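You operate a simulated robot arm through the tools that you are given. There is no shell and no other tool. Be economical: measure what you need, move in short steps, check, and stop when the job is done.

Carry out the task below with a simulated robot arm. There is one attempt and no reset: what you move stays moved.

Task
Move the bench stop to 22 cm, lock it and cap it.
Fine: the rail lever frees and locks the stop; once it is locked, press the stop cap on till it catches.

The check looks at the end state, three seconds after you hand in, the way a careful person would. Anything else that was tipped, shoved, dropped, spilled or broken makes it a failure. Lids that push on must go on centred and level and be pressed home; caps that screw on are set level and turned clockwise until they are tight.

Robot
A 6-joint arm with a two-finger parallel gripper, fixed in place. Base frame: the origin is at the foot of the arm, x ahead of it, y to its left, z up; the work surface is at about z = 0. Lengths are in m, angles in degrees, forces in N, time in s.
With the tool pointing down near the work surface it reaches from about 0.14 to 0.58 m from the base axis. Its first joint turns from -66.0 to 66.0 degrees. Payload 2.1 kg.
Tool frame: the origin (TCP) lies between the finger pads and is the grasp point; the fingertips stand 0.03 m ahead of it; z points along the fingers, y is the line along which they close. The gripper opens to 0.094 m. The fingers are 0.028 m wide and 0.01 m thick; the gripper's body (0.05 by 0.096 m) begins 0.055 m behind the TCP.
Orientation is told as [roll, pitch, yaw] about the base's x, y, z axes, in that order, counted from this pose: with the fingers straight down and closing along the base's y, the tool's x points along the base's -x, its y along +y and its z along -z.

Tools
- The arm moves only by the tool nudge_tool. Its argument "steps" is a list that holds one entry, the list of rows, each a list of 7 numbers: the shift along the base's x, y, z in units of 150 mm (1.0 is 150 mm), then the turn, a rotation vector about the base's x, y, z in units of 180 degrees (1.0 is 180 degrees), then the closure, from 0 (fully open) to 1 (shut). In form: [[[dx, dy, dz, ax, ay, az, gripper], ...]]. A call has 1 to 20 rows; each row is the pose to reach, as a shift and turn from the pose commanded when the call began. A call with a number of a shift or a turn outside -1 to 1 is refused whole. A row lasts 0.2 s, in which the tool goes at most 0.05 m and 8.6 degrees; a call with a longer step from one row to the next is refused whole, and so is a gripper value outside its range. A pose out of reach is approached as far as the arm can. The call stops where the force on the tool passes 60 N (or 10 N more than at its start, if that is more) or the arm is blocked; 0.2 s more then pass. The fingers move at their own pace (about 0.072 m/s each) and stop on an object; they squeeze with about 38 N. The grip force told is the motor's: it shows also when the fingers shut on nothing. Time passes only in rows, and 0.2 s behind the last, so rows that repeat a pose let the fingers close. It gives the time, the measured TCP pose, the force on the tool (base axes), the opening and the grip force at its end, in the units of the frame above (readings bear some noise), with the torque about the TCP (base axes, N m) and any sound that the robot's microphone picked up, and new pictures: "pictures" is both (left out), scene, wrist or none.
- Cameras (640 x 400 px; columns grow to the right, rows downward): "scene" is fixed at [0.076, -0.3918, 0.5028]; the picture's right is [0.63, -0.78, 0.00], its down [-0.39, -0.32, -0.86] and it looks along [0.67, 0.54, -0.50] (base axes); focal length 335 px, centre (320, 200). "wrist" rides on the gripper at [0.076, 0.014, -0.102] in the tool frame; the picture's right is [-0.18, 0.98, 0.00], its down [-0.75, -0.14, -0.64] and it looks along [-0.63, -0.12, 0.77] (tool axes); focal length 243 px, centre (320, 200). There is no depth. A picture from a camera that has moved, and an enlarged one, comes with that camera's place and axes in the base frame and with its lens. The place of the scene camera against the robot may be out by one fixed shift of up to 0.025 m in any direction.
- enlarge(camera, box): a new picture of the part [left, top, right, bottom] of that camera's present view, enlarged. It takes no simulated time.
- hand_in(): hands the job in; it is judged then, once.

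Work in short steps. Places have to be worked out from the pictures, the camera data and where the tool is seen: move nearer, look again, correct. Check each grasp and each placing, and mend what went wrong. You have 120 turns and 200 pictures in all, those below and enlarged ones among them. Open the gripper and draw the arm clear of the work before you hand the job in, unless the task says otherwise; then end with one line.

The tools are called after "Request:" as a command line: name --argument value ..., lists and objects as JSON in quotes. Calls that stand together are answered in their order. nudge_tool: Moves the arm, as the interface text tells. Its arguments: {"type":"object","properties":{"steps":{"type":"array"},"pictures":{"type":"string","enum":["both","scene","wrist","none"]}},"required":["steps"]} The other tools are called the same way: enlarge (camera, box) takes an enlarged picture of a part of a camera's view; hand_in () hands the job in.

At the start:

```text
clock: 0.0
position: [0.3425, 0.0338, 0.3041]
ee_rot: [0.1, 0.0, 0.1]
wrist_force: [0.0, -0.4, 0.0]
moment: [0.0, -0.03, 0.0]
grip_width: 0.0938
grip_force: 0.1
```

scene: 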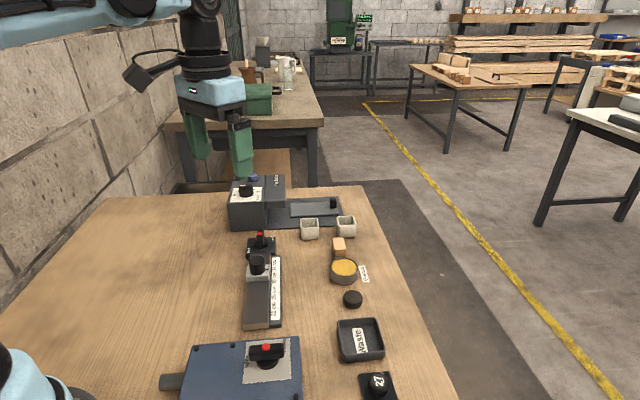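
wrist: 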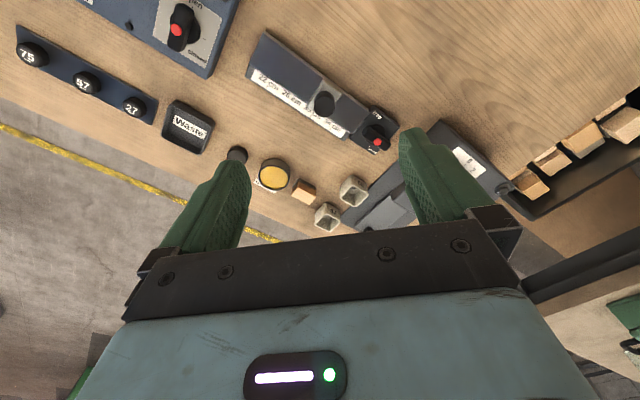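

I'll enlarge the rail and its surroundings to read the scale and find the lever and the cap.

Request:
enlarge --camera "scene" --box '[220, 220, 400, 335]'

Request:
enlarge --camera "wrist" --box '[220, 20, 420, 220]'

Request:
enlarge --camera "scene" --box '[150, 310, 410, 400]'

```text
3.48 times, centred on (310, 278) of scene
camera zoom: at [0.076, -0.3918, 0.5028], right [0.63, -0.78, 0.0], down [-0.39, -0.32, -0.86], along [0.67, 0.54, -0.5], focal length 1166 px, centre (355, -70)
```

zoom: 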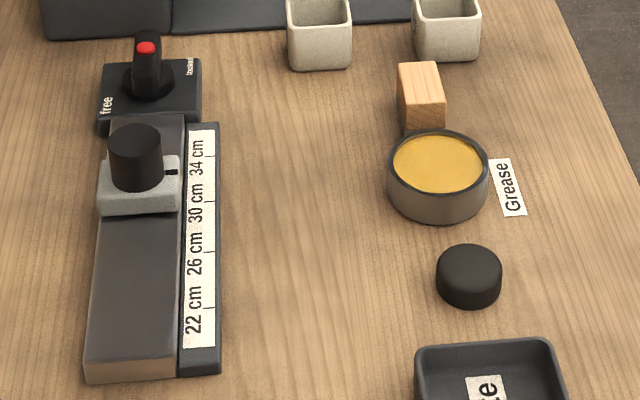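

```text
2.00 times, centred on (320, 120) of wrist
camera zoom: at [0.2669, 0.0485, 0.4068], right [0.18, 0.98, 0.0], down [0.75, -0.14, 0.64], along [0.63, -0.12, -0.77], focal length 485 px, centre (320, 360)
```

zoom: 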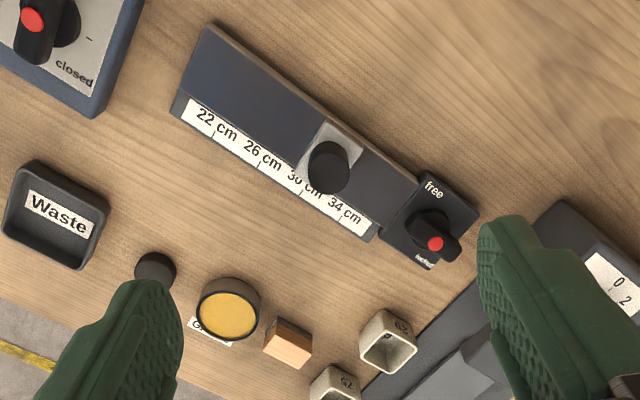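

```text
2.46 times, centred on (280, 355) of scene
camera zoom: at [0.076, -0.3918, 0.5028], right [0.63, -0.78, 0.0], down [-0.39, -0.32, -0.86], along [0.67, 0.54, -0.5], focal length 825 px, centre (418, -182)
```

zoom: 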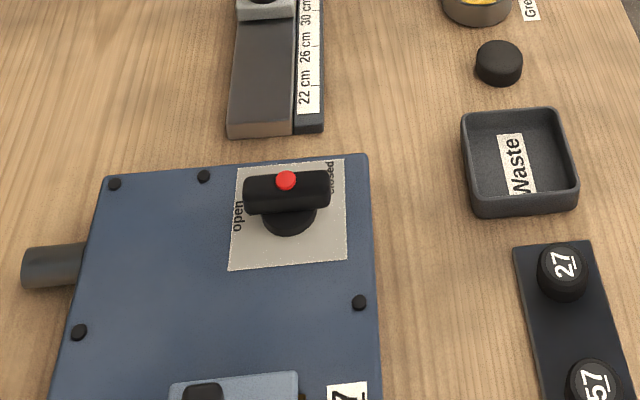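

The rail runs diagonally from about (0.29,-0.03) to (0.43,0.09), with the lever near (0.45,0.10). The loose black cap is near (0.45,-0.14). I'll move back and lower for a closer look.

Request:
nudge_tool --steps '[[[-0.15, 0.0, -0.2, 0, 0, 0, 0], [-0.35, 0.0, -0.4, 0, 0, 0, 0], [-0.5, 0, -0.6, 0, 0, 0, 0], [-0.5, 0, -0.6, 0, 0, 0, 0]]]' --pictures "wrist"

```text
clock: 1.0
position: [0.2667, 0.0339, 0.2148]
ee_rot: [0.1, 0.0, 0.1]
wrist_force: [0.3, 0.2, 0.3]
moment: [-0.01, -0.01, 0.0]
grip_width: 0.0939
grip_force: 0.0
camera wrist: at [0.1905, 0.0484, 0.3169], right [0.18, 0.98, 0.0], down [0.75, -0.14, 0.64], along [0.63, -0.12, -0.77], focal length 243 px, centre (320, 200)
```

wrist: 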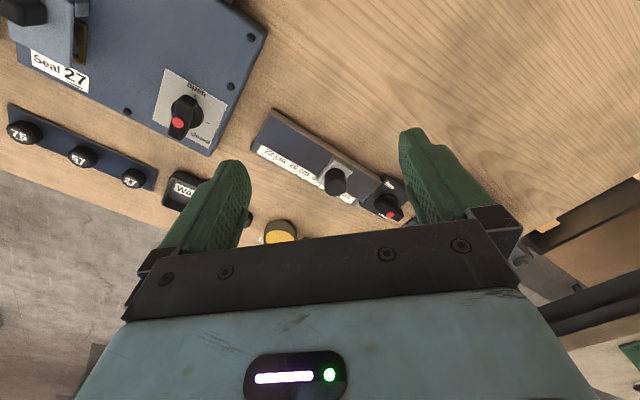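

Request:
enlarge --camera "wrist" --box '[240, 100, 420, 240]'

```text
2.86 times, centred on (330, 170) of wrist
camera zoom: at [0.1905, 0.0484, 0.3169], right [0.18, 0.98, 0.0], down [0.75, -0.14, 0.64], along [0.63, -0.12, -0.77], focal length 693 px, centre (291, 286)
```

zoom: 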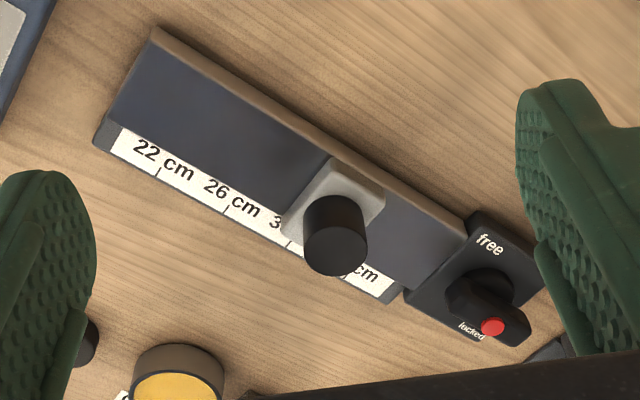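

I need a closer view of the lever and the stop, so I'll go above them, staying well clear.

Request:
nudge_tool --steps '[[[0.3, 0.1, 0, 0, 0, 0, 0], [0.6, 0.2, 0, 0, 0, 0, 0], [0.8, 0.3, -0.1, 0, 0, 0, 0], [1.0, 0.4, -0.3, 0, 0, 0, 0], [1.0, 0.4, -0.3, 0, 0, 0, 0]]]' --pictures "both"

```text
clock: 2.2
position: [0.4167, 0.0924, 0.1708]
ee_rot: [0.1, 0.0, 0.1]
wrist_force: [-0.5, -0.3, -0.6]
moment: [-0.01, -0.03, -0.01]
grip_width: 0.0941
grip_force: 0.0
camera wrist: at [0.3412, 0.1099, 0.2722], right [0.18, 0.98, 0.0], down [0.75, -0.14, 0.64], along [0.63, -0.12, -0.77], focal length 243 px, centre (320, 200)
```

scene: 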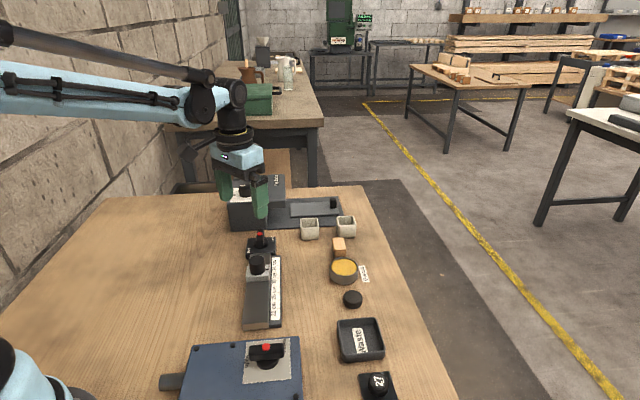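
wrist: 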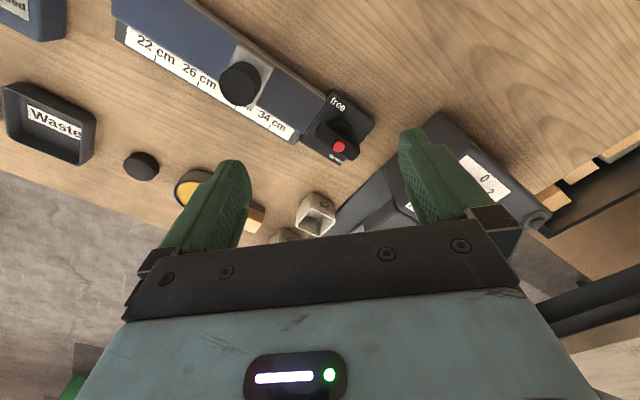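

Request:
enlarge --camera "wrist" --box '[200, 20, 400, 180]'

Request:
enlarge --camera "wrist" --box '[100, 0, 280, 120]'

Request:
enlarge --camera "scene" --box '[235, 220, 295, 285]'

```text
2.50 times, centred on (300, 100) of wrist
camera zoom: at [0.3412, 0.1099, 0.2722], right [0.18, 0.98, 0.0], down [0.75, -0.14, 0.64], along [0.63, -0.12, -0.77], focal length 606 px, centre (370, 450)
```

zoom: 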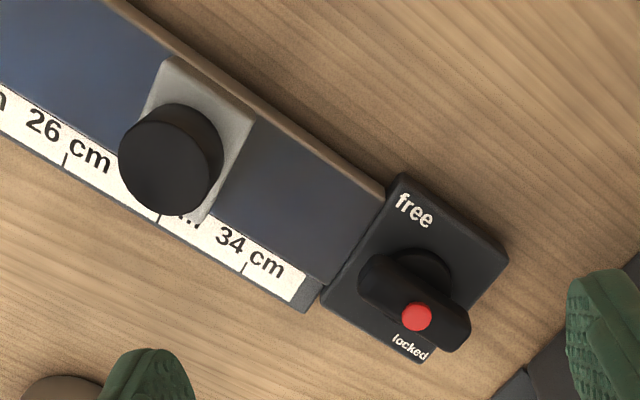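

```text
3.33 times, centred on (190, 60) of wrist
camera zoom: at [0.3412, 0.1099, 0.2722], right [0.18, 0.98, 0.0], down [0.75, -0.14, 0.64], along [0.63, -0.12, -0.77], focal length 809 px, centre (753, 667)
```

zoom: 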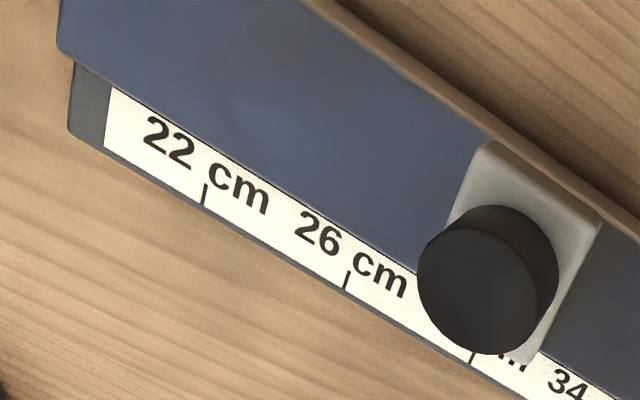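

```text
6.15 times, centred on (265, 252) of scene
camera zoom: at [0.076, -0.3918, 0.5028], right [0.63, -0.78, 0.0], down [-0.39, -0.32, -0.86], along [0.67, 0.54, -0.5], focal length 2062 px, centre (658, -123)
```

zoom: 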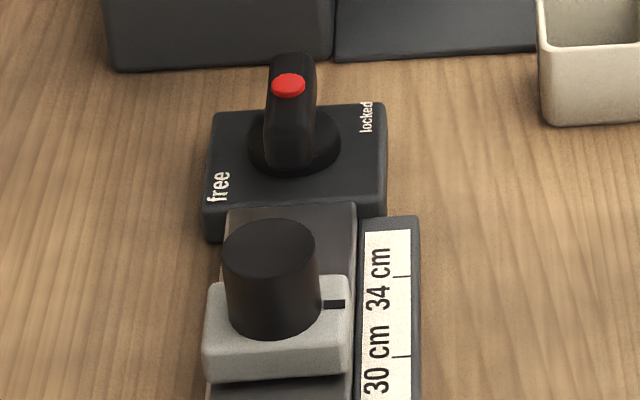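

The readings put the lever's top at about (0.460,0.106,0.045) and the rail at about 44.5° yaw. The lever bar lies along the rail, next to "locked". I'll align above the lever with yaw +44.5° and check before going down.

Request:
nudge_tool --steps '[[[0.05, 0.02, 0, 0, 0, 0.041, 0.45], [0.1, 0.03, 0, 0, 0, 0.083, 0.45], [0.15, 0.05, 0, 0, 0, 0.124, 0.45], [0.2, 0.07, -0.1, 0, 0, 0.165, 0.45], [0.25, 0.08, -0.2, 0, 0, 0.206, 0.45], [0.289, 0.094, -0.3, 0, 0, 0.247, 0.45], [0.289, 0.094, -0.3, 0, 0, 0.247, 0.45]]]' --pictures "both"

```text
clock: 3.8
position: [0.4619, 0.1073, 0.1239]
ee_rot: [0.1, -0.1, 44.6]
wrist_force: [0.3, 0.7, -0.7]
moment: [0.01, 0.01, -0.03]
grip_width: 0.0515
grip_force: 0.1
camera wrist: at [0.397, 0.0656, 0.2269], right [-0.56, 0.83, 0.0], down [0.64, 0.43, 0.64], along [0.53, 0.36, -0.77], focal length 243 px, centre (320, 200)
```

scene: 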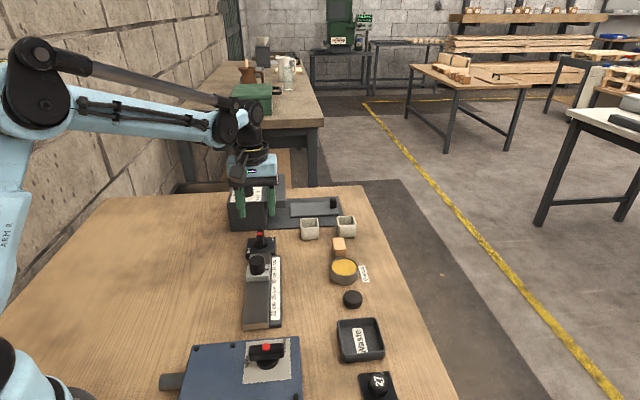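
wrist: 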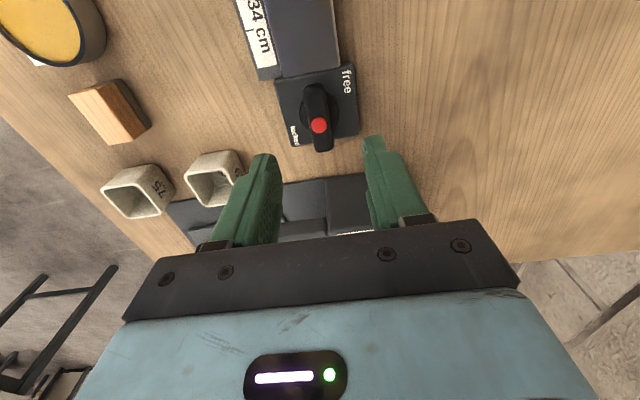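

The dot reprojects to (0.4605, 0.108), which matches the tool position. I'm descending to grip the bar.

Request:
nudge_tool --steps '[[[-0.008, 0.003, -0.2, 0, 0, 0, 0.45], [-0.008, 0.003, -0.35, 0, 0, 0, 0.45], [-0.008, 0.003, -0.44, 0, 0, 0, 0.45], [-0.008, 0.003, -0.44, 0, 0, 0, 0.45]]]' --pictures "both"

```text
clock: 4.8
position: [0.4594, 0.1081, 0.0569]
ee_rot: [0.0, 0.0, 44.5]
wrist_force: [-0.6, -0.5, -1.0]
moment: [0.0, -0.01, -0.04]
grip_width: 0.0518
grip_force: 0.0
camera wrist: at [0.396, 0.066, 0.1606], right [-0.56, 0.83, 0.0], down [0.64, 0.43, 0.64], along [0.53, 0.36, -0.77], focal length 243 px, centre (320, 200)
```

scene: 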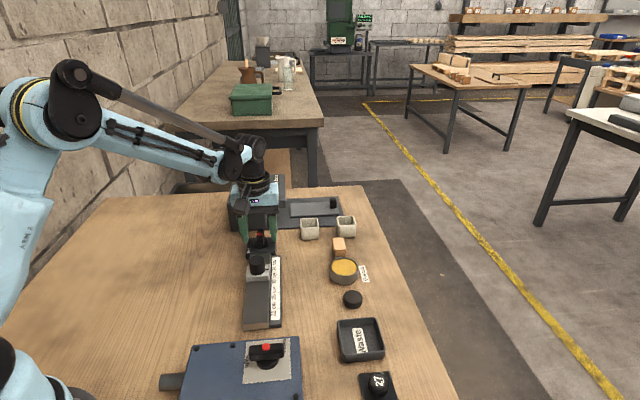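
wrist: 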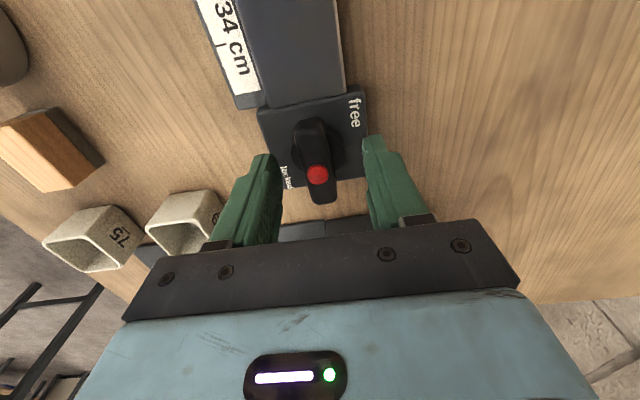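

Request:
enlarge --camera "wrist" --box '[240, 80, 400, 220]'

```text
2.86 times, centred on (320, 150) of wrist
camera zoom: at [0.396, 0.066, 0.1606], right [-0.56, 0.83, 0.0], down [0.64, 0.43, 0.64], along [0.53, 0.36, -0.77], focal length 693 px, centre (320, 343)
```

zoom: 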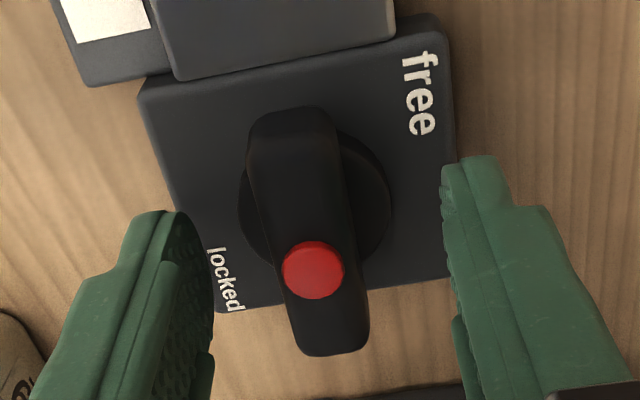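

The hub centre works out to (0.459,0.107), so it lies under the TCP. I'll close on the bar and start turning counter-clockwise, 25° first.

Request:
nudge_tool --steps '[[[0, 0, 0, 0, 0, 0, 0.9], [0, 0, 0, 0, 0, 0, 0.9], [0, 0, 0, 0, 0, 0, 0.9], [0, 0, 0, 0, 0, 0.035, 0.9], [0, 0, 0, 0, 0, 0.07, 0.9], [0, 0, 0, 0, 0, 0.105, 0.9], [0, 0, 0, 0, 0, 0.14, 0.9]]]' --pictures "wrist"

```text
clock: 6.4
position: [0.4594, 0.1078, 0.0579]
ee_rot: [-0.1, 0.0, 69.8]
wrist_force: [8.7, -7.6, -24.9]
moment: [0.9, -0.59, 0.01]
grip_width: 0.0168
grip_force: 44.7
camera wrist: at [0.4207, 0.0424, 0.1608], right [-0.86, 0.51, 0.0], down [0.39, 0.66, 0.64], along [0.33, 0.55, -0.77], focal length 243 px, centre (320, 200)
```

wrist: 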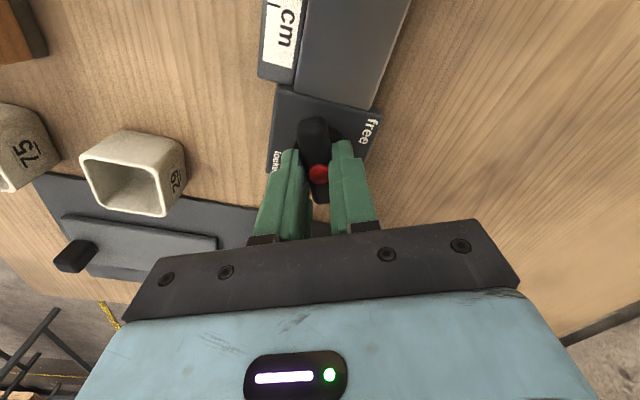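

The bar is turning with little resistance. I'll continue to about 90° in total.

Request:
nudge_tool --steps '[[[0, 0, 0, 0, 0, 0.045, 0.9], [0, 0, 0, 0, 0, 0.09, 0.9], [0, 0, 0, 0, 0, 0.135, 0.9], [0, 0, 0, 0, 0, 0.18, 0.9], [0, 0, 0, 0, 0, 0.225, 0.9], [0, 0, 0, 0, 0, 0.27, 0.9], [0, 0, 0, 0, 0, 0.315, 0.9], [0, 0, 0, 0, 0, 0.36, 0.9]]]' --pictures "wrist"

```text
clock: 8.2
position: [0.4583, 0.1069, 0.0583]
ee_rot: [0.4, -0.2, 134.8]
wrist_force: [-26.6, -9.4, -12.5]
moment: [-0.76, -0.78, -0.03]
grip_width: 0.0168
grip_force: 45.0
camera wrist: at [0.5028, 0.0446, 0.1608], right [-0.83, -0.56, 0.01], down [-0.42, 0.64, 0.64], along [-0.37, 0.53, -0.76], focal length 243 px, centre (320, 200)
```

wrist: 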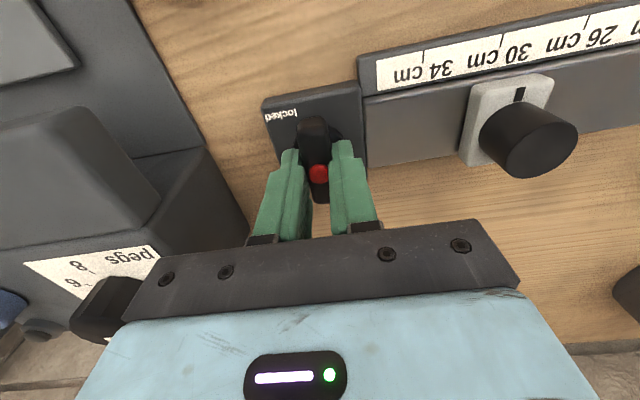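

It reached 90° with no end-stop torque. I'll release, lift and look at the lever.

Request:
nudge_tool --steps '[[[0, 0, 0, 0, 0, 0, 0.5], [0, 0, 0, 0, 0, 0, 0.45], [0, 0, 0.2, 0, 0, 0, 0.45], [0, 0, 0.4, 0, 0, 0, 0.45], [0, 0, 0.45, 0, 0, 0, 0.45]]]' --pictures "both"

Request:
enlarge --camera "wrist" --box '[240, 20, 640, 220]'

```text
clock: 9.4
position: [0.4606, 0.106, 0.1254]
ee_rot: [0.0, 0.0, 134.4]
wrist_force: [-0.1, 0.2, 0.3]
moment: [0.0, -0.01, -0.04]
grip_width: 0.0515
grip_force: 0.1
camera wrist: at [0.5038, 0.0428, 0.2278], right [-0.83, -0.56, 0.0], down [-0.43, 0.64, 0.64], along [-0.36, 0.53, -0.77], focal length 243 px, centre (320, 200)
```

scene: 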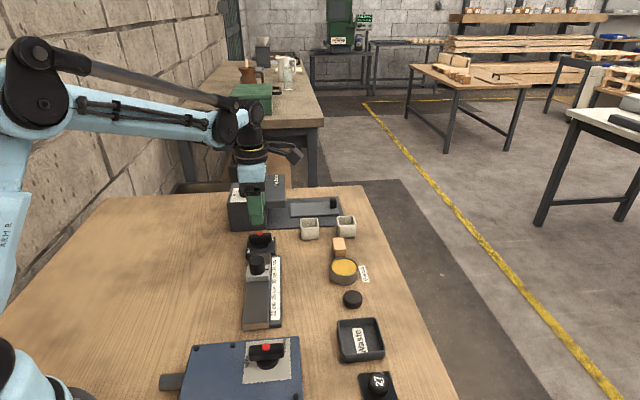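
wrist: 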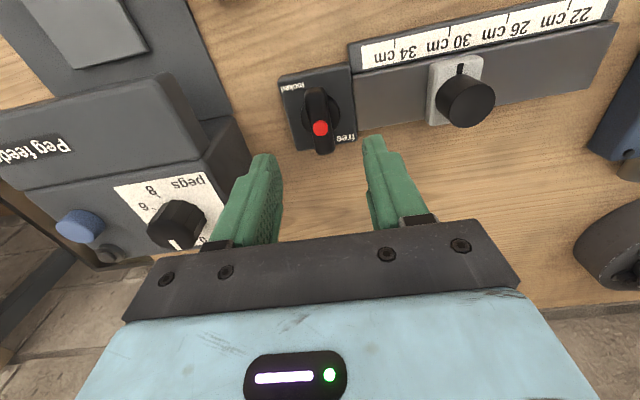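

```text
1.60 times, centred on (440, 120) of wrist
camera zoom: at [0.5038, 0.0428, 0.2278], right [-0.83, -0.56, 0.0], down [-0.43, 0.64, 0.64], along [-0.36, 0.53, -0.77], focal length 388 px, centre (128, 328)
```

zoom: 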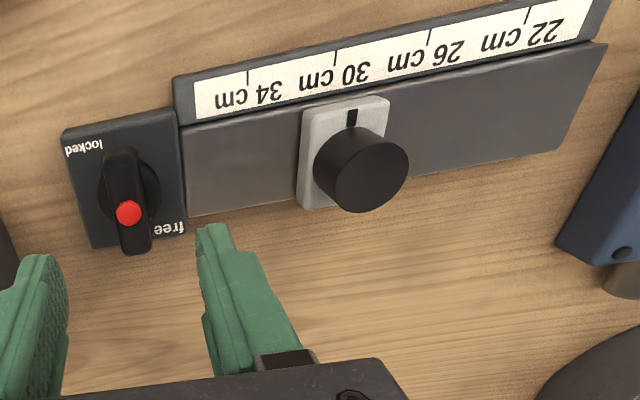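

The lever now lies across the rail, at free. Next I'll move over the stop post near (0.3835,0.032), keeping the yaw so the camera faces the scale.

Request:
nudge_tool --steps '[[[-0.2, -0.19, 0, 0, 0, 0, 0.35], [-0.4, -0.38, 0, 0, 0, 0, 0.35], [-0.514, -0.493, 0, 0, 0, 0, 0.35], [-0.514, -0.493, -0.1, 0, 0, 0, 0.35], [-0.514, -0.493, -0.1, 0, 0, 0, 0.35]]]' --pictures "wrist"

Request:
enlarge --camera "wrist" --box '[180, 0, 480, 200]'

```text
clock: 10.6
position: [0.3834, 0.0315, 0.1093]
ee_rot: [0.1, 0.1, 134.5]
wrist_force: [-0.5, 0.8, -0.1]
moment: [0.01, 0.01, -0.01]
grip_width: 0.0611
grip_force: 0.1
camera wrist: at [0.4268, -0.0316, 0.2124], right [-0.83, -0.56, 0.0], down [-0.43, 0.64, 0.64], along [-0.36, 0.53, -0.77], focal length 243 px, centre (320, 200)
```

wrist: 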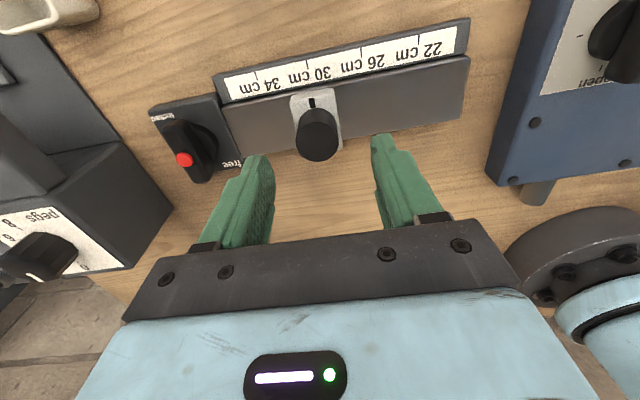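

```text
2.00 times, centred on (330, 100) of wrist
camera zoom: at [0.4268, -0.0316, 0.2124], right [-0.83, -0.56, 0.0], down [-0.43, 0.64, 0.64], along [-0.36, 0.53, -0.77], focal length 485 px, centre (300, 400)
```

zoom: 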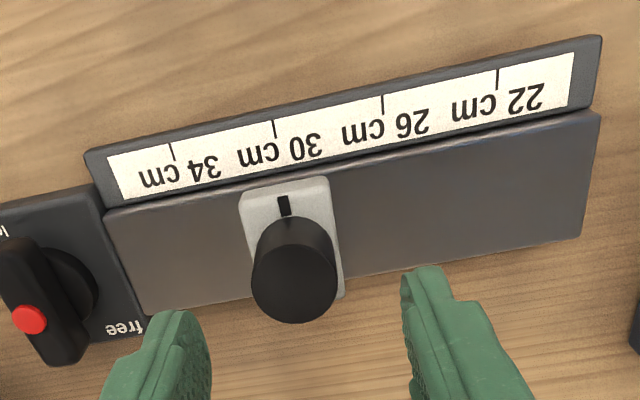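

The pointer reads almost exactly 30 cm, so it must travel about 80 mm back along the rail (45°). I'm descending to grip the post.

Request:
nudge_tool --steps '[[[0, 0, -0.15, 0, 0, 0, 0.35], [0, 0, -0.29, 0, 0, 0, 0.35], [0, 0, -0.29, 0, 0, 0, 0.35], [0, 0, -0.29, 0, 0, 0, 0.8], [0, 0, -0.29, 0, 0, 0, 0.8], [0, 0, -0.29, 0, 0, 0, 0.8]]]' --pictures "both"

Request:
enlarge --camera "wrist" --box '[180, 0, 480, 200]'

```text
clock: 12.0
position: [0.3828, 0.0333, 0.0653]
ee_rot: [0.0, 0.0, 134.5]
wrist_force: [-0.3, -0.2, -10.7]
moment: [0.41, -0.41, 0.0]
grip_width: 0.0292
grip_force: 45.1
camera wrist: at [0.4258, -0.0304, 0.1682], right [-0.83, -0.56, 0.0], down [-0.43, 0.64, 0.64], along [-0.36, 0.53, -0.77], focal length 243 px, centre (320, 200)
```

scene: 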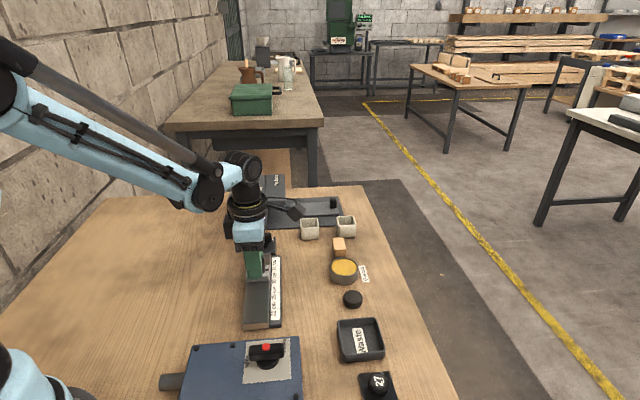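
wrist: 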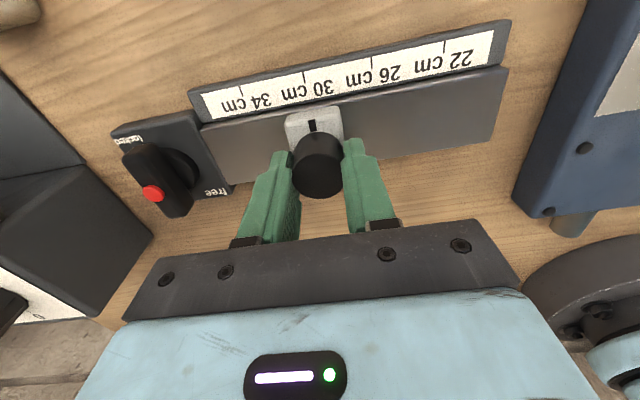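

```text
2.00 times, centred on (330, 100) of wrist
camera zoom: at [0.4258, -0.0304, 0.1682], right [-0.83, -0.56, 0.0], down [-0.43, 0.64, 0.64], along [-0.36, 0.53, -0.77], focal length 485 px, centre (300, 400)
```

zoom: 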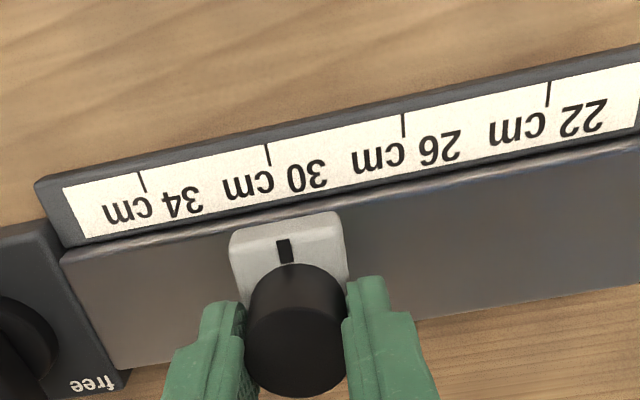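

Gripped at 29 mm wide, and the carriage hasn't shifted. I'll drag it 30 mm towards 22 cm first to test that it slides.

Request:
nudge_tool --steps '[[[-0.024, -0.024, 0, 0, 0, 0, 0.8], [-0.047, -0.047, 0, 0, 0, 0, 0.8], [-0.094, -0.094, 0, 0, 0, 0, 0.8], [-0.141, -0.141, 0, 0, 0, 0, 0.8], [-0.141, -0.141, 0, 0, 0, 0, 0.8]]]' --pictures "wrist"

```text
clock: 13.2
position: [0.3616, 0.0126, 0.0658]
ee_rot: [0.1, -0.1, 134.5]
wrist_force: [4.1, -2.8, -37.5]
moment: [0.38, -0.48, -0.02]
grip_width: 0.0291
grip_force: 45.4
camera wrist: at [0.4051, -0.0508, 0.1693], right [-0.83, -0.56, 0.0], down [-0.43, 0.64, 0.64], along [-0.36, 0.53, -0.77], focal length 243 px, centre (320, 200)
```

wrist: 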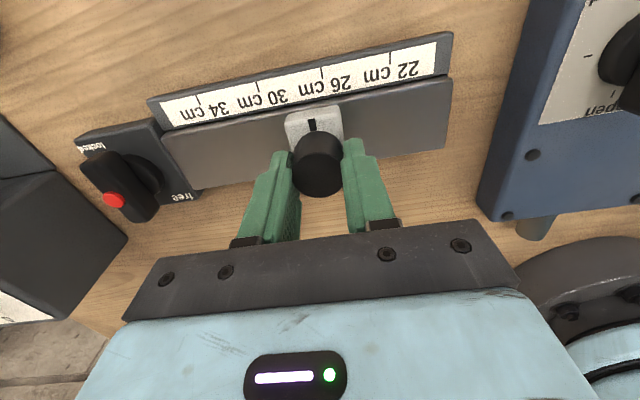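

It slides freely and reads about 27 cm. I'll drag the remaining 50 mm, easing down slightly to relieve the vertical load.

Request:
nudge_tool --steps '[[[0, 0, -0.008, 0, 0, 0, 0.8], [-0.047, -0.047, -0.008, 0, 0, 0, 0.8], [-0.094, -0.094, -0.008, 0, 0, 0, 0.8], [-0.141, -0.141, -0.008, 0, 0, 0, 0.8], [-0.188, -0.188, -0.008, 0, 0, 0, 0.8], [-0.236, -0.236, -0.008, 0, 0, 0, 0.8], [-0.236, -0.236, -0.008, 0, 0, 0, 0.8]]]' --pictures "wrist"

Request:
enlarge --camera "wrist" --box '[240, 40, 420, 160]'

```text
clock: 14.8
position: [0.3275, -0.0223, 0.0653]
ee_rot: [0.1, 0.0, 134.5]
wrist_force: [11.6, -0.2, 38.9]
moment: [-0.51, 0.34, -0.18]
grip_width: 0.0291
grip_force: 44.9
camera wrist: at [0.3699, -0.0858, 0.1686], right [-0.83, -0.56, 0.0], down [-0.43, 0.64, 0.64], along [-0.36, 0.53, -0.77], focal length 243 px, centre (320, 200)
```

wrist: 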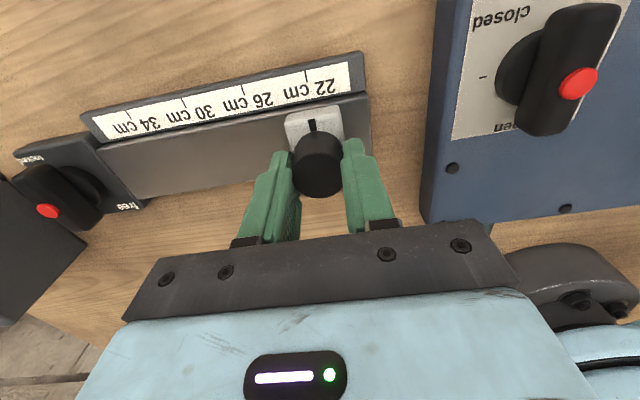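

```text
3.33 times, centred on (330, 100) of wrist
camera zoom: at [0.3699, -0.0858, 0.1686], right [-0.83, -0.56, 0.0], down [-0.43, 0.64, 0.64], along [-0.36, 0.53, -0.77], focal length 809 px, centre (287, 533)
```

zoom: 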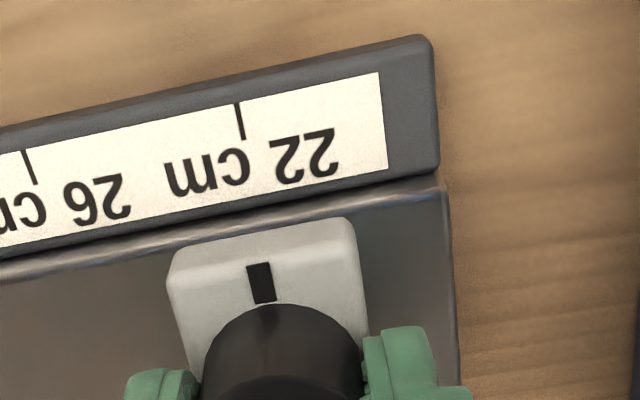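

It reads about 22.1 cm. To remove the parallax, I'll release, lift slightly, and put the camera level with the pointer along the rail.

Request:
nudge_tool --steps '[[[0, 0, 0, 0, 0, 0, 0.5], [0, 0, 0, 0, 0, 0, 0.35], [0, 0, 0.15, 0, 0, 0, 0.35], [0.07, 0.07, 0.25, 0, 0, 0, 0.35], [0.07, 0.07, 0.25, 0, 0, 0, 0.35]]]' --pictures "wrist"

Request:
enlarge --camera "wrist" --box '[280, 40, 420, 140]'

```text
clock: 16.0
position: [0.3368, -0.0124, 0.1021]
ee_rot: [0.1, 0.0, 134.5]
wrist_force: [1.4, -0.1, 0.2]
moment: [-0.02, 0.0, -0.01]
grip_width: 0.061
grip_force: 0.1
camera wrist: at [0.3805, -0.0751, 0.2046], right [-0.83, -0.56, 0.0], down [-0.43, 0.64, 0.64], along [-0.36, 0.53, -0.77], focal length 243 px, centre (320, 200)
```

wrist: 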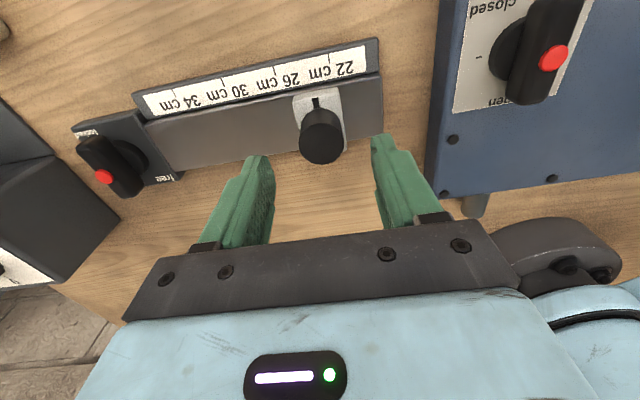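

```text
4.00 times, centred on (350, 90) of wrist
camera zoom: at [0.3805, -0.0751, 0.2046], right [-0.83, -0.56, 0.0], down [-0.43, 0.64, 0.64], along [-0.36, 0.53, -0.77], focal length 970 px, centre (200, 640)
```

zoom: 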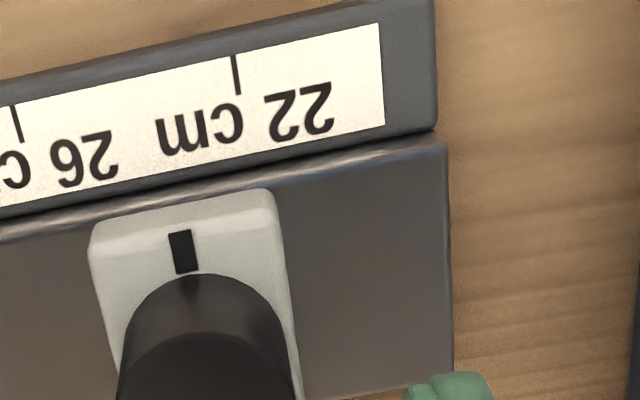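

Surprisingly, the pointer now sits about 13 mm up the rail from 22, so the stop moved after release. I'll wait briefly to see whether it's creeping by itself.

Request:
nudge_tool --steps '[[[0, 0, 0.2, 0, 0, 0, 0.2], [0, 0, 0.2, 0, 0, 0, 0.2], [0, 0, 0.2, 0, 0, 0, 0.2]]]' --pictures "both"

Request:
enlarge --camera "wrist" --box '[280, 40, 420, 140]'

```text
clock: 16.8
position: [0.3363, -0.0118, 0.1325]
ee_rot: [0.2, 0.0, 134.5]
wrist_force: [-0.6, -0.3, -0.9]
moment: [0.0, -0.03, -0.03]
grip_width: 0.0754
grip_force: 0.1
camera wrist: at [0.3807, -0.075, 0.2352], right [-0.83, -0.56, 0.0], down [-0.43, 0.64, 0.64], along [-0.36, 0.53, -0.77], focal length 243 px, centre (320, 200)
```

scene: 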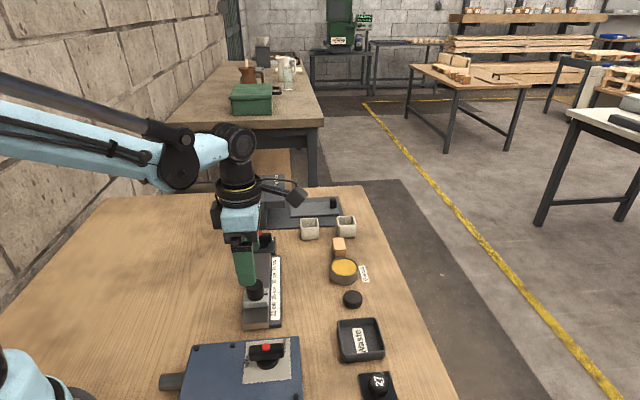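
wrist: 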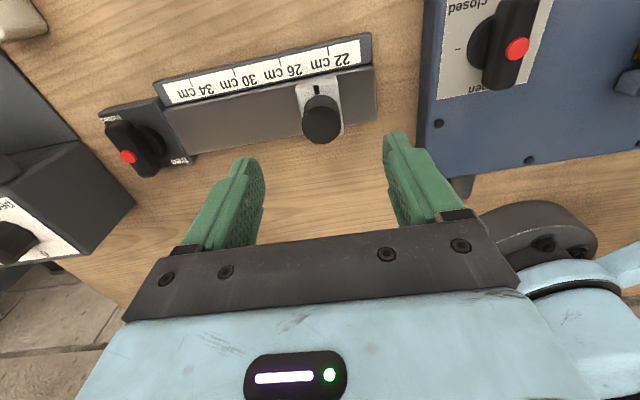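

```text
4.00 times, centred on (350, 90) of wrist
camera zoom: at [0.3807, -0.075, 0.2352], right [-0.83, -0.56, 0.0], down [-0.43, 0.64, 0.64], along [-0.36, 0.53, -0.77], focal length 970 px, centre (200, 640)
```

zoom: 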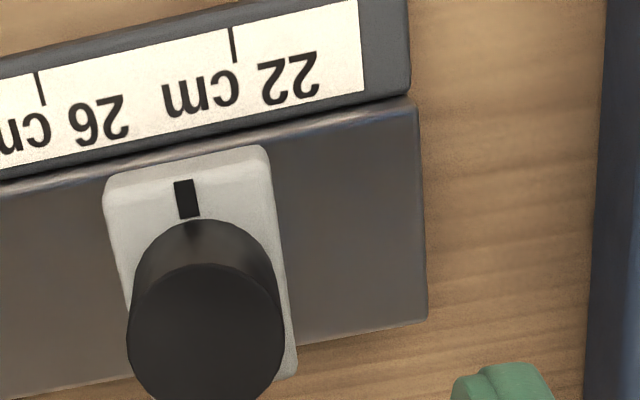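

It isn't creeping: it reads 23.36 cm in both views, so the shift happened during the release or lateral move. I'll regrip, drag it back to 22 (TCP r ≈ 0.2157), then release and lift straight up.

Request:
nudge_tool --steps '[[[0.005, -0.005, -0.2, 0, 0, 0, 0.35], [0.005, -0.005, -0.4, 0, 0, 0, 0.35], [0.005, -0.005, -0.457, 0, 0, 0, 0.35], [0.005, -0.005, -0.457, 0, 0, 0, 0.35], [0.005, -0.005, -0.457, 0, 0, 0, 0.8], [0.005, -0.005, -0.457, 0, 0, 0, 0.8], [0.005, -0.005, -0.457, 0, 0, 0, 0.8]]]' --pictures "wrist"

```text
clock: 18.4
position: [0.3387, -0.0128, 0.0643]
ee_rot: [0.1, 0.0, 134.5]
wrist_force: [1.3, -2.3, -12.5]
moment: [0.19, -0.05, 1.02]
grip_width: 0.0332
grip_force: 44.3
camera wrist: at [0.3822, -0.0771, 0.1667], right [-0.83, -0.56, 0.0], down [-0.43, 0.64, 0.64], along [-0.36, 0.53, -0.77], focal length 243 px, centre (320, 200)
```

wrist: 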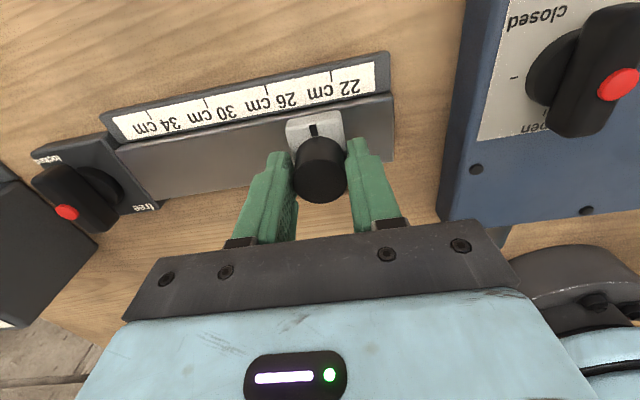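

The grip reads 33 mm with a z torque of 1 N·m, so the fingers are catching something. I'll reopen, rise 3 mm and regrip.

Request:
nudge_tool --steps '[[[0, 0, 0, 0, 0, 0, 0.5], [0, 0, 0.02, 0, 0, 0, 0.45], [0, 0, 0.02, 0, 0, 0, 0.45], [0, 0, 0.02, 0, 0, 0, 0.8], [0, 0, 0.02, 0, 0, 0, 0.8], [0, 0, 0.02, 0, 0, 0, 0.8]]]' --pictures "none"

```text
clock: 19.8
position: [0.3374, -0.0139, 0.0675]
ee_rot: [0.0, 0.0, 134.5]
wrist_force: [-0.7, -0.7, 0.7]
moment: [0.36, -0.42, -0.04]
grip_width: 0.0292
grip_force: 45.3
```

Clean grip now at 29.2 mm. I'll drag 13 mm along the rail, dwell, and look.

Request:
nudge_tool --steps '[[[-0.02, -0.02, 0, 0, 0, 0, 0.8], [-0.04, -0.04, 0, 0, 0, 0, 0.8], [-0.062, -0.062, 0, 0, 0, 0, 0.8], [-0.062, -0.062, 0, 0, 0, 0, 0.8], [-0.062, -0.062, 0, 0, 0, 0, 0.8]]]' --pictures "wrist"

Request:
enlarge --camera "wrist" --box '[240, 40, 400, 150]'

```text
clock: 21.0
position: [0.3288, -0.0223, 0.0679]
ee_rot: [0.1, 0.1, 134.4]
wrist_force: [8.7, -9.9, -36.0]
moment: [0.07, -0.73, -0.03]
grip_width: 0.0296
grip_force: 44.7
camera wrist: at [0.3719, -0.0862, 0.1704], right [-0.83, -0.56, 0.0], down [-0.43, 0.64, 0.64], along [-0.36, 0.53, -0.77], focal length 243 px, centre (320, 200)
```

wrist: 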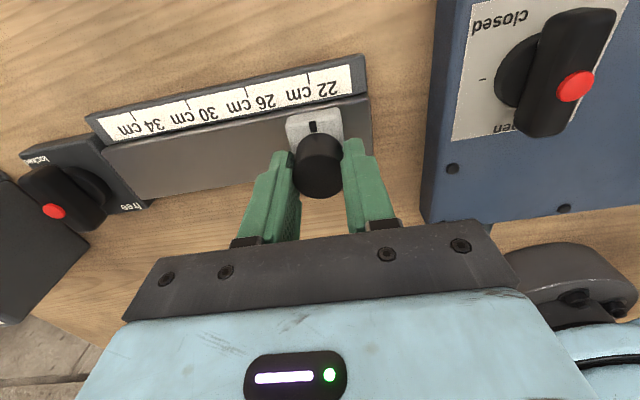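

```text
3.64 times, centred on (320, 95) of wrist
camera zoom: at [0.3719, -0.0862, 0.1704], right [-0.83, -0.56, 0.0], down [-0.43, 0.64, 0.64], along [-0.36, 0.53, -0.77], focal length 882 px, centre (320, 582)
```

zoom: 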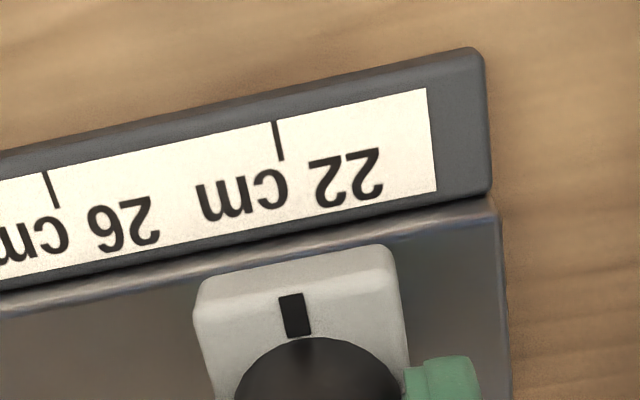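

The pointer is about 0.8 mm high of 22. I'll nudge it 0.8 mm, then open slowly without moving and lift straight up.

Request:
nudge_tool --steps '[[[-0.004, -0.004, -0.004, 0, 0, 0, 0.8], [-0.004, -0.004, -0.004, 0, 0, 0, 0.8], [-0.004, -0.004, -0.004, 0, 0, 0, 0.65], [-0.004, -0.004, -0.004, 0, 0, 0, 0.5], [-0.004, -0.004, -0.004, 0, 0, 0, 0.4], [-0.004, -0.004, -0.004, 0, 0, 0, 0.4]]]' --pictures "wrist"

Request:
enlarge --camera "wrist" --box '[240, 40, 400, 150]'

```text
clock: 22.4
position: [0.3277, -0.0239, 0.067]
ee_rot: [0.2, 0.1, 134.4]
wrist_force: [-0.6, 0.1, 0.5]
moment: [-0.01, -0.01, -0.01]
grip_width: 0.0564
grip_force: 0.1
camera wrist: at [0.3714, -0.0861, 0.1701], right [-0.83, -0.56, 0.0], down [-0.43, 0.64, 0.64], along [-0.36, 0.53, -0.77], focal length 243 px, centre (320, 200)
```

wrist: 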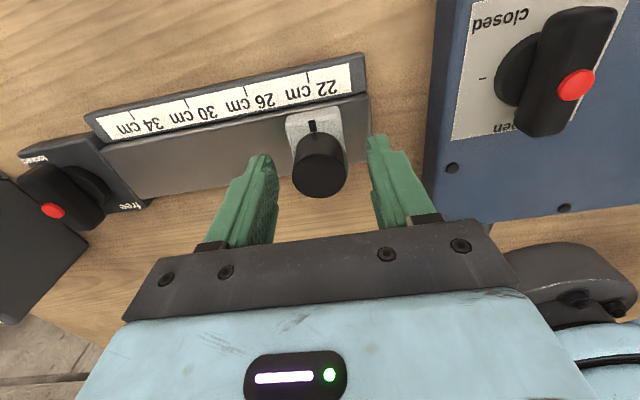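

```text
3.64 times, centred on (320, 95) of wrist
camera zoom: at [0.3714, -0.0861, 0.1701], right [-0.83, -0.56, 0.0], down [-0.43, 0.64, 0.64], along [-0.36, 0.53, -0.77], focal length 882 px, centre (320, 582)
```

zoom: 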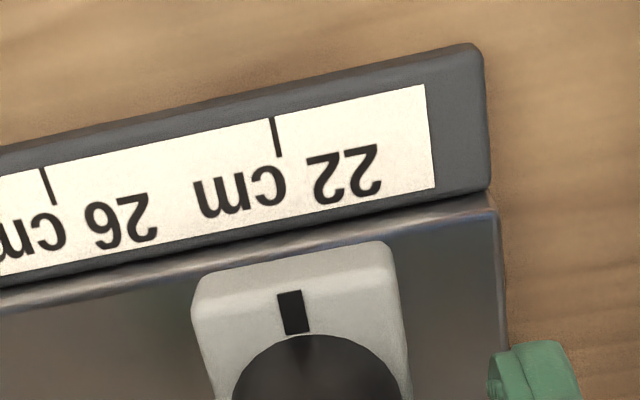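

Opening didn't shift it; the reading is about 22.05. Now I'll lift straight up and verify.

Request:
nudge_tool --steps '[[[0, 0, 0.1, 0, 0, 0, 0.4], [0, 0, 0.3, 0, 0, 0, 0.4], [0, 0, 0.5, 0, 0, 0, 0.4], [0, 0, 0.5, 0, 0, 0, 0.4]]]' --pictures "wrist"

Request:
enlarge --camera "wrist" --box '[250, 20, 390, 120]'

```text
clock: 23.4
position: [0.3283, -0.022, 0.1431]
ee_rot: [0.1, -0.1, 134.5]
wrist_force: [-0.1, 0.9, 0.5]
moment: [0.01, -0.02, 0.02]
grip_width: 0.0565
grip_force: 0.0
camera wrist: at [0.371, -0.0853, 0.2461], right [-0.83, -0.56, 0.0], down [-0.43, 0.64, 0.64], along [-0.36, 0.53, -0.77], focal length 243 px, centre (320, 200)
```

wrist: 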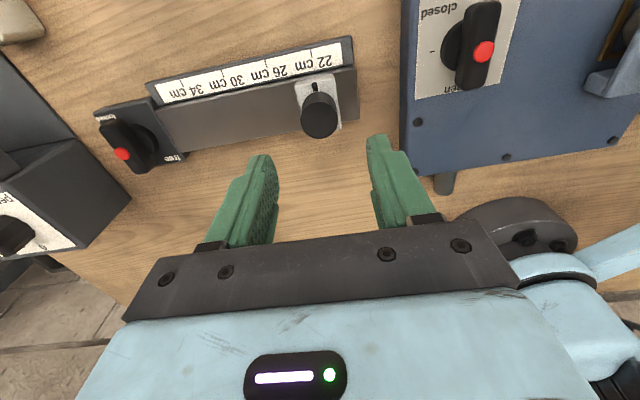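

```text
4.00 times, centred on (320, 70) of wrist
camera zoom: at [0.371, -0.0853, 0.2461], right [-0.83, -0.56, 0.0], down [-0.43, 0.64, 0.64], along [-0.36, 0.53, -0.77], focal length 970 px, centre (320, 720)
```

zoom: 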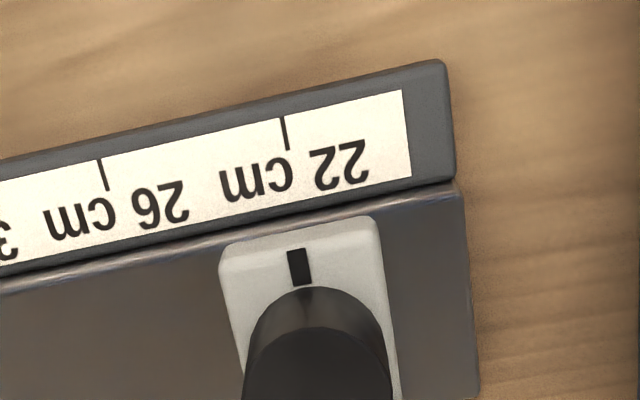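

The reading is 22.05–22.1 cm, within about 1 mm of target. Now I'll go to the lever and descend over it at the same yaw to grip it for locking.

Request:
nudge_tool --steps '[[[0.2, 0.2, 0.05, 0, 0, 0, 0.45], [0.4, 0.4, 0.05, 0, 0, 0, 0.45], [0.6, 0.6, 0.05, 0, 0, 0, 0.45], [0.8, 0.79, 0.05, 0, 0, 0, 0.45], [0.88, 0.86, 0, 0, 0, 0, 0.45], [0.88, 0.86, -0.2, 0, 0, 0, 0.45], [0.88, 0.86, -0.4, 0, 0, 0, 0.45], [0.88, 0.86, -0.4, 0, 0, 0, 0.45]]]' --pictures "wrist"

```text
clock: 25.2
position: [0.459, 0.1043, 0.0808]
ee_rot: [0.1, 0.1, 134.6]
wrist_force: [-0.6, -0.8, 0.2]
moment: [0.02, 0.02, 0.0]
grip_width: 0.0518
grip_force: 0.1
camera wrist: at [0.5021, 0.0412, 0.1835], right [-0.83, -0.56, 0.0], down [-0.43, 0.64, 0.64], along [-0.36, 0.53, -0.77], focal length 243 px, centre (320, 200)
```

wrist: 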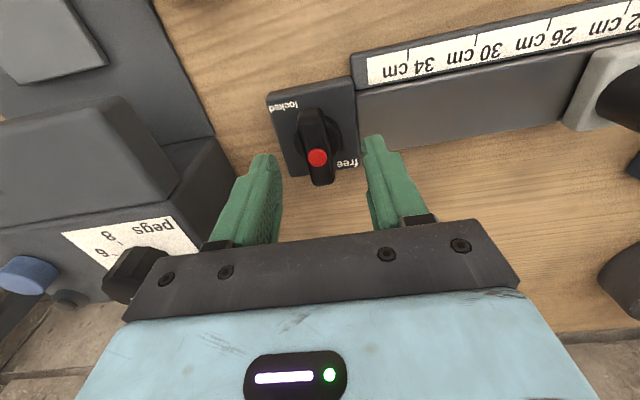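

Aligned with the lever. I'll correct by 2 mm, descend, grip and turn it clockwise 90° back to locked.

Request:
nudge_tool --steps '[[[0.006, 0.018, -0.1, 0, 0, 0, 0.45], [0.006, 0.018, -0.152, 0, 0, 0, 0.45], [0.006, 0.018, -0.152, 0, 0, 0, 0.9], [0.006, 0.018, -0.152, 0, 0, 0, 0.9], [0.006, 0.018, -0.152, 0, 0, 0, 0.9], [0.006, 0.018, -0.152, 0, 0, -0.042, 0.9], [0.006, 0.018, -0.152, 0, 0, -0.084, 0.9], [0.006, 0.018, -0.152, 0, 0, -0.126, 0.9], [0.006, 0.018, -0.152, 0, 0, -0.168, 0.9], [0.006, 0.018, -0.152, 0, 0, -0.21, 0.9], [0.006, 0.018, -0.152, 0, 0, -0.252, 0.9], [0.006, 0.018, -0.152, 0, 0, -0.294, 0.9], [0.006, 0.018, -0.152, 0, 0, -0.336, 0.9], [0.006, 0.018, -0.152, 0, 0, -0.378, 0.9], [0.006, 0.018, -0.152, 0, 0, -0.42, 0.9], [0.006, 0.018, -0.152, 0, 0, -0.462, 0.9], [0.006, 0.018, -0.152, 0, 0, -0.5, 0.9]]]' --pictures "wrist"

```text
clock: 28.8
position: [0.4601, 0.1069, 0.0595]
ee_rot: [-0.1, 0.4, 44.5]
wrist_force: [-12.7, -26.6, -9.5]
moment: [-0.56, 0.86, 0.6]
grip_width: 0.0167
grip_force: 45.2
camera wrist: at [0.3964, 0.0657, 0.1627], right [-0.56, 0.83, 0.0], down [0.64, 0.43, 0.64], along [0.53, 0.35, -0.77], focal length 243 px, centre (320, 200)
```

wrist: 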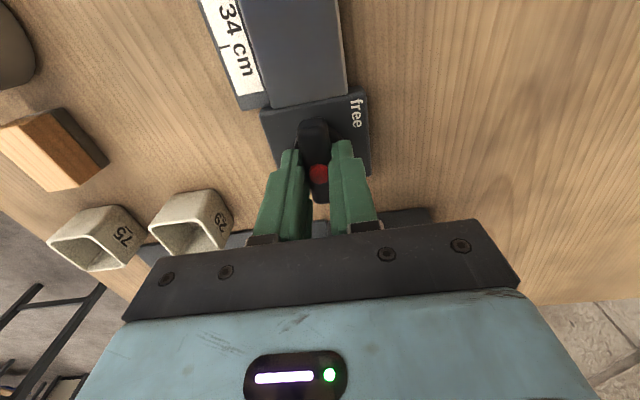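

There's a 0.6 N·m reaction at the end, so it's at the locked stop. I'll press 2° further to seat it, then release and lift.

Request:
nudge_tool --steps '[[[0, 0, 0, 0, 0, -0.012, 0.9], [0, 0, 0, 0, 0, -0.012, 0.9], [0, 0, 0, 0, 0, 0, 0.5], [0, 0, 0, 0, 0, 0, 0.45], [0, 0, 0.2, 0, 0, 0, 0.45], [0, 0, 0.45, 0, 0, 0, 0.45], [0, 0, 0.6, 0, 0, 0, 0.45]]]' --pictures "wrist"

Request:
enlarge --camera "scene" --box '[230, 225, 300, 335]'

Request:
enlarge --camera "scene" --box '[325, 280, 385, 320]'

```text
clock: 30.4
position: [0.4605, 0.1102, 0.1493]
ee_rot: [0.2, 0.0, 44.6]
wrist_force: [0.9, 0.1, -0.9]
moment: [0.04, -0.01, 0.02]
grip_width: 0.0517
grip_force: 0.0
camera wrist: at [0.3955, 0.068, 0.2517], right [-0.56, 0.83, 0.0], down [0.64, 0.43, 0.64], along [0.53, 0.36, -0.77], focal length 243 px, centre (320, 200)
```

wrist: 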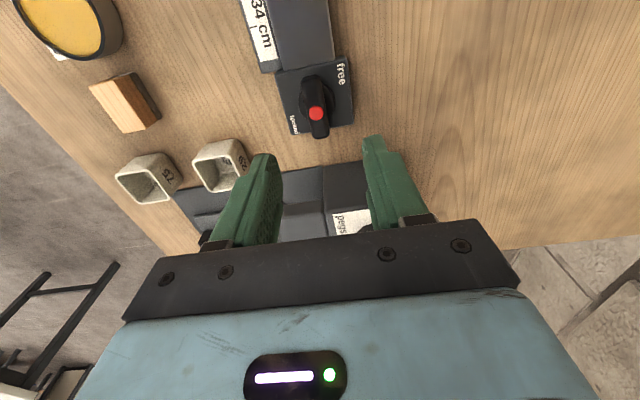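

```text
3.64 times, centred on (265, 280) of scene
camera zoom: at [0.076, -0.3918, 0.5028], right [0.63, -0.78, 0.0], down [-0.39, -0.32, -0.86], along [0.67, 0.54, -0.5], focal length 1219 px, centre (520, -91)
```

zoom: 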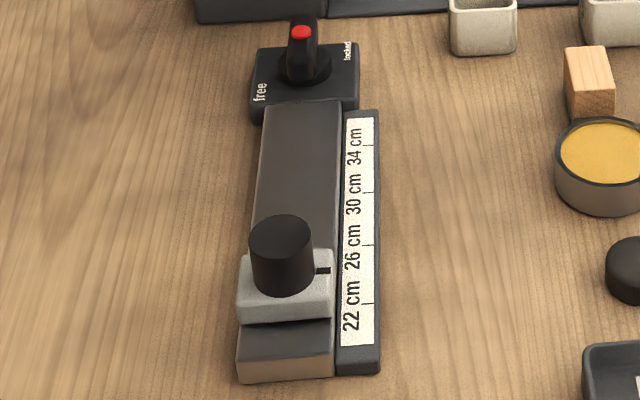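

```text
10.00 times, centred on (355, 300) of scene
camera zoom: at [0.076, -0.3918, 0.5028], right [0.63, -0.78, 0.0], down [-0.39, -0.32, -0.86], along [0.67, 0.54, -0.5], focal length 3351 px, centre (-30, -800)
```

zoom: 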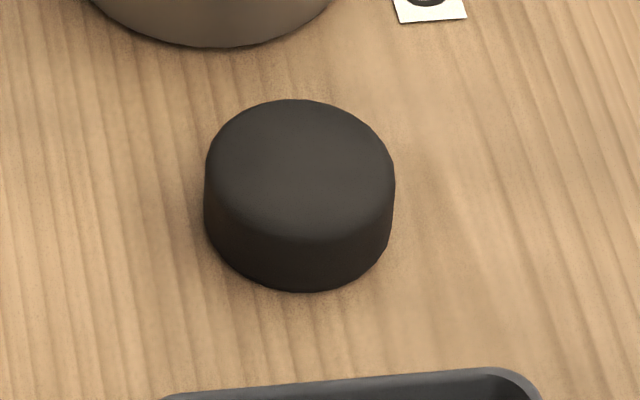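

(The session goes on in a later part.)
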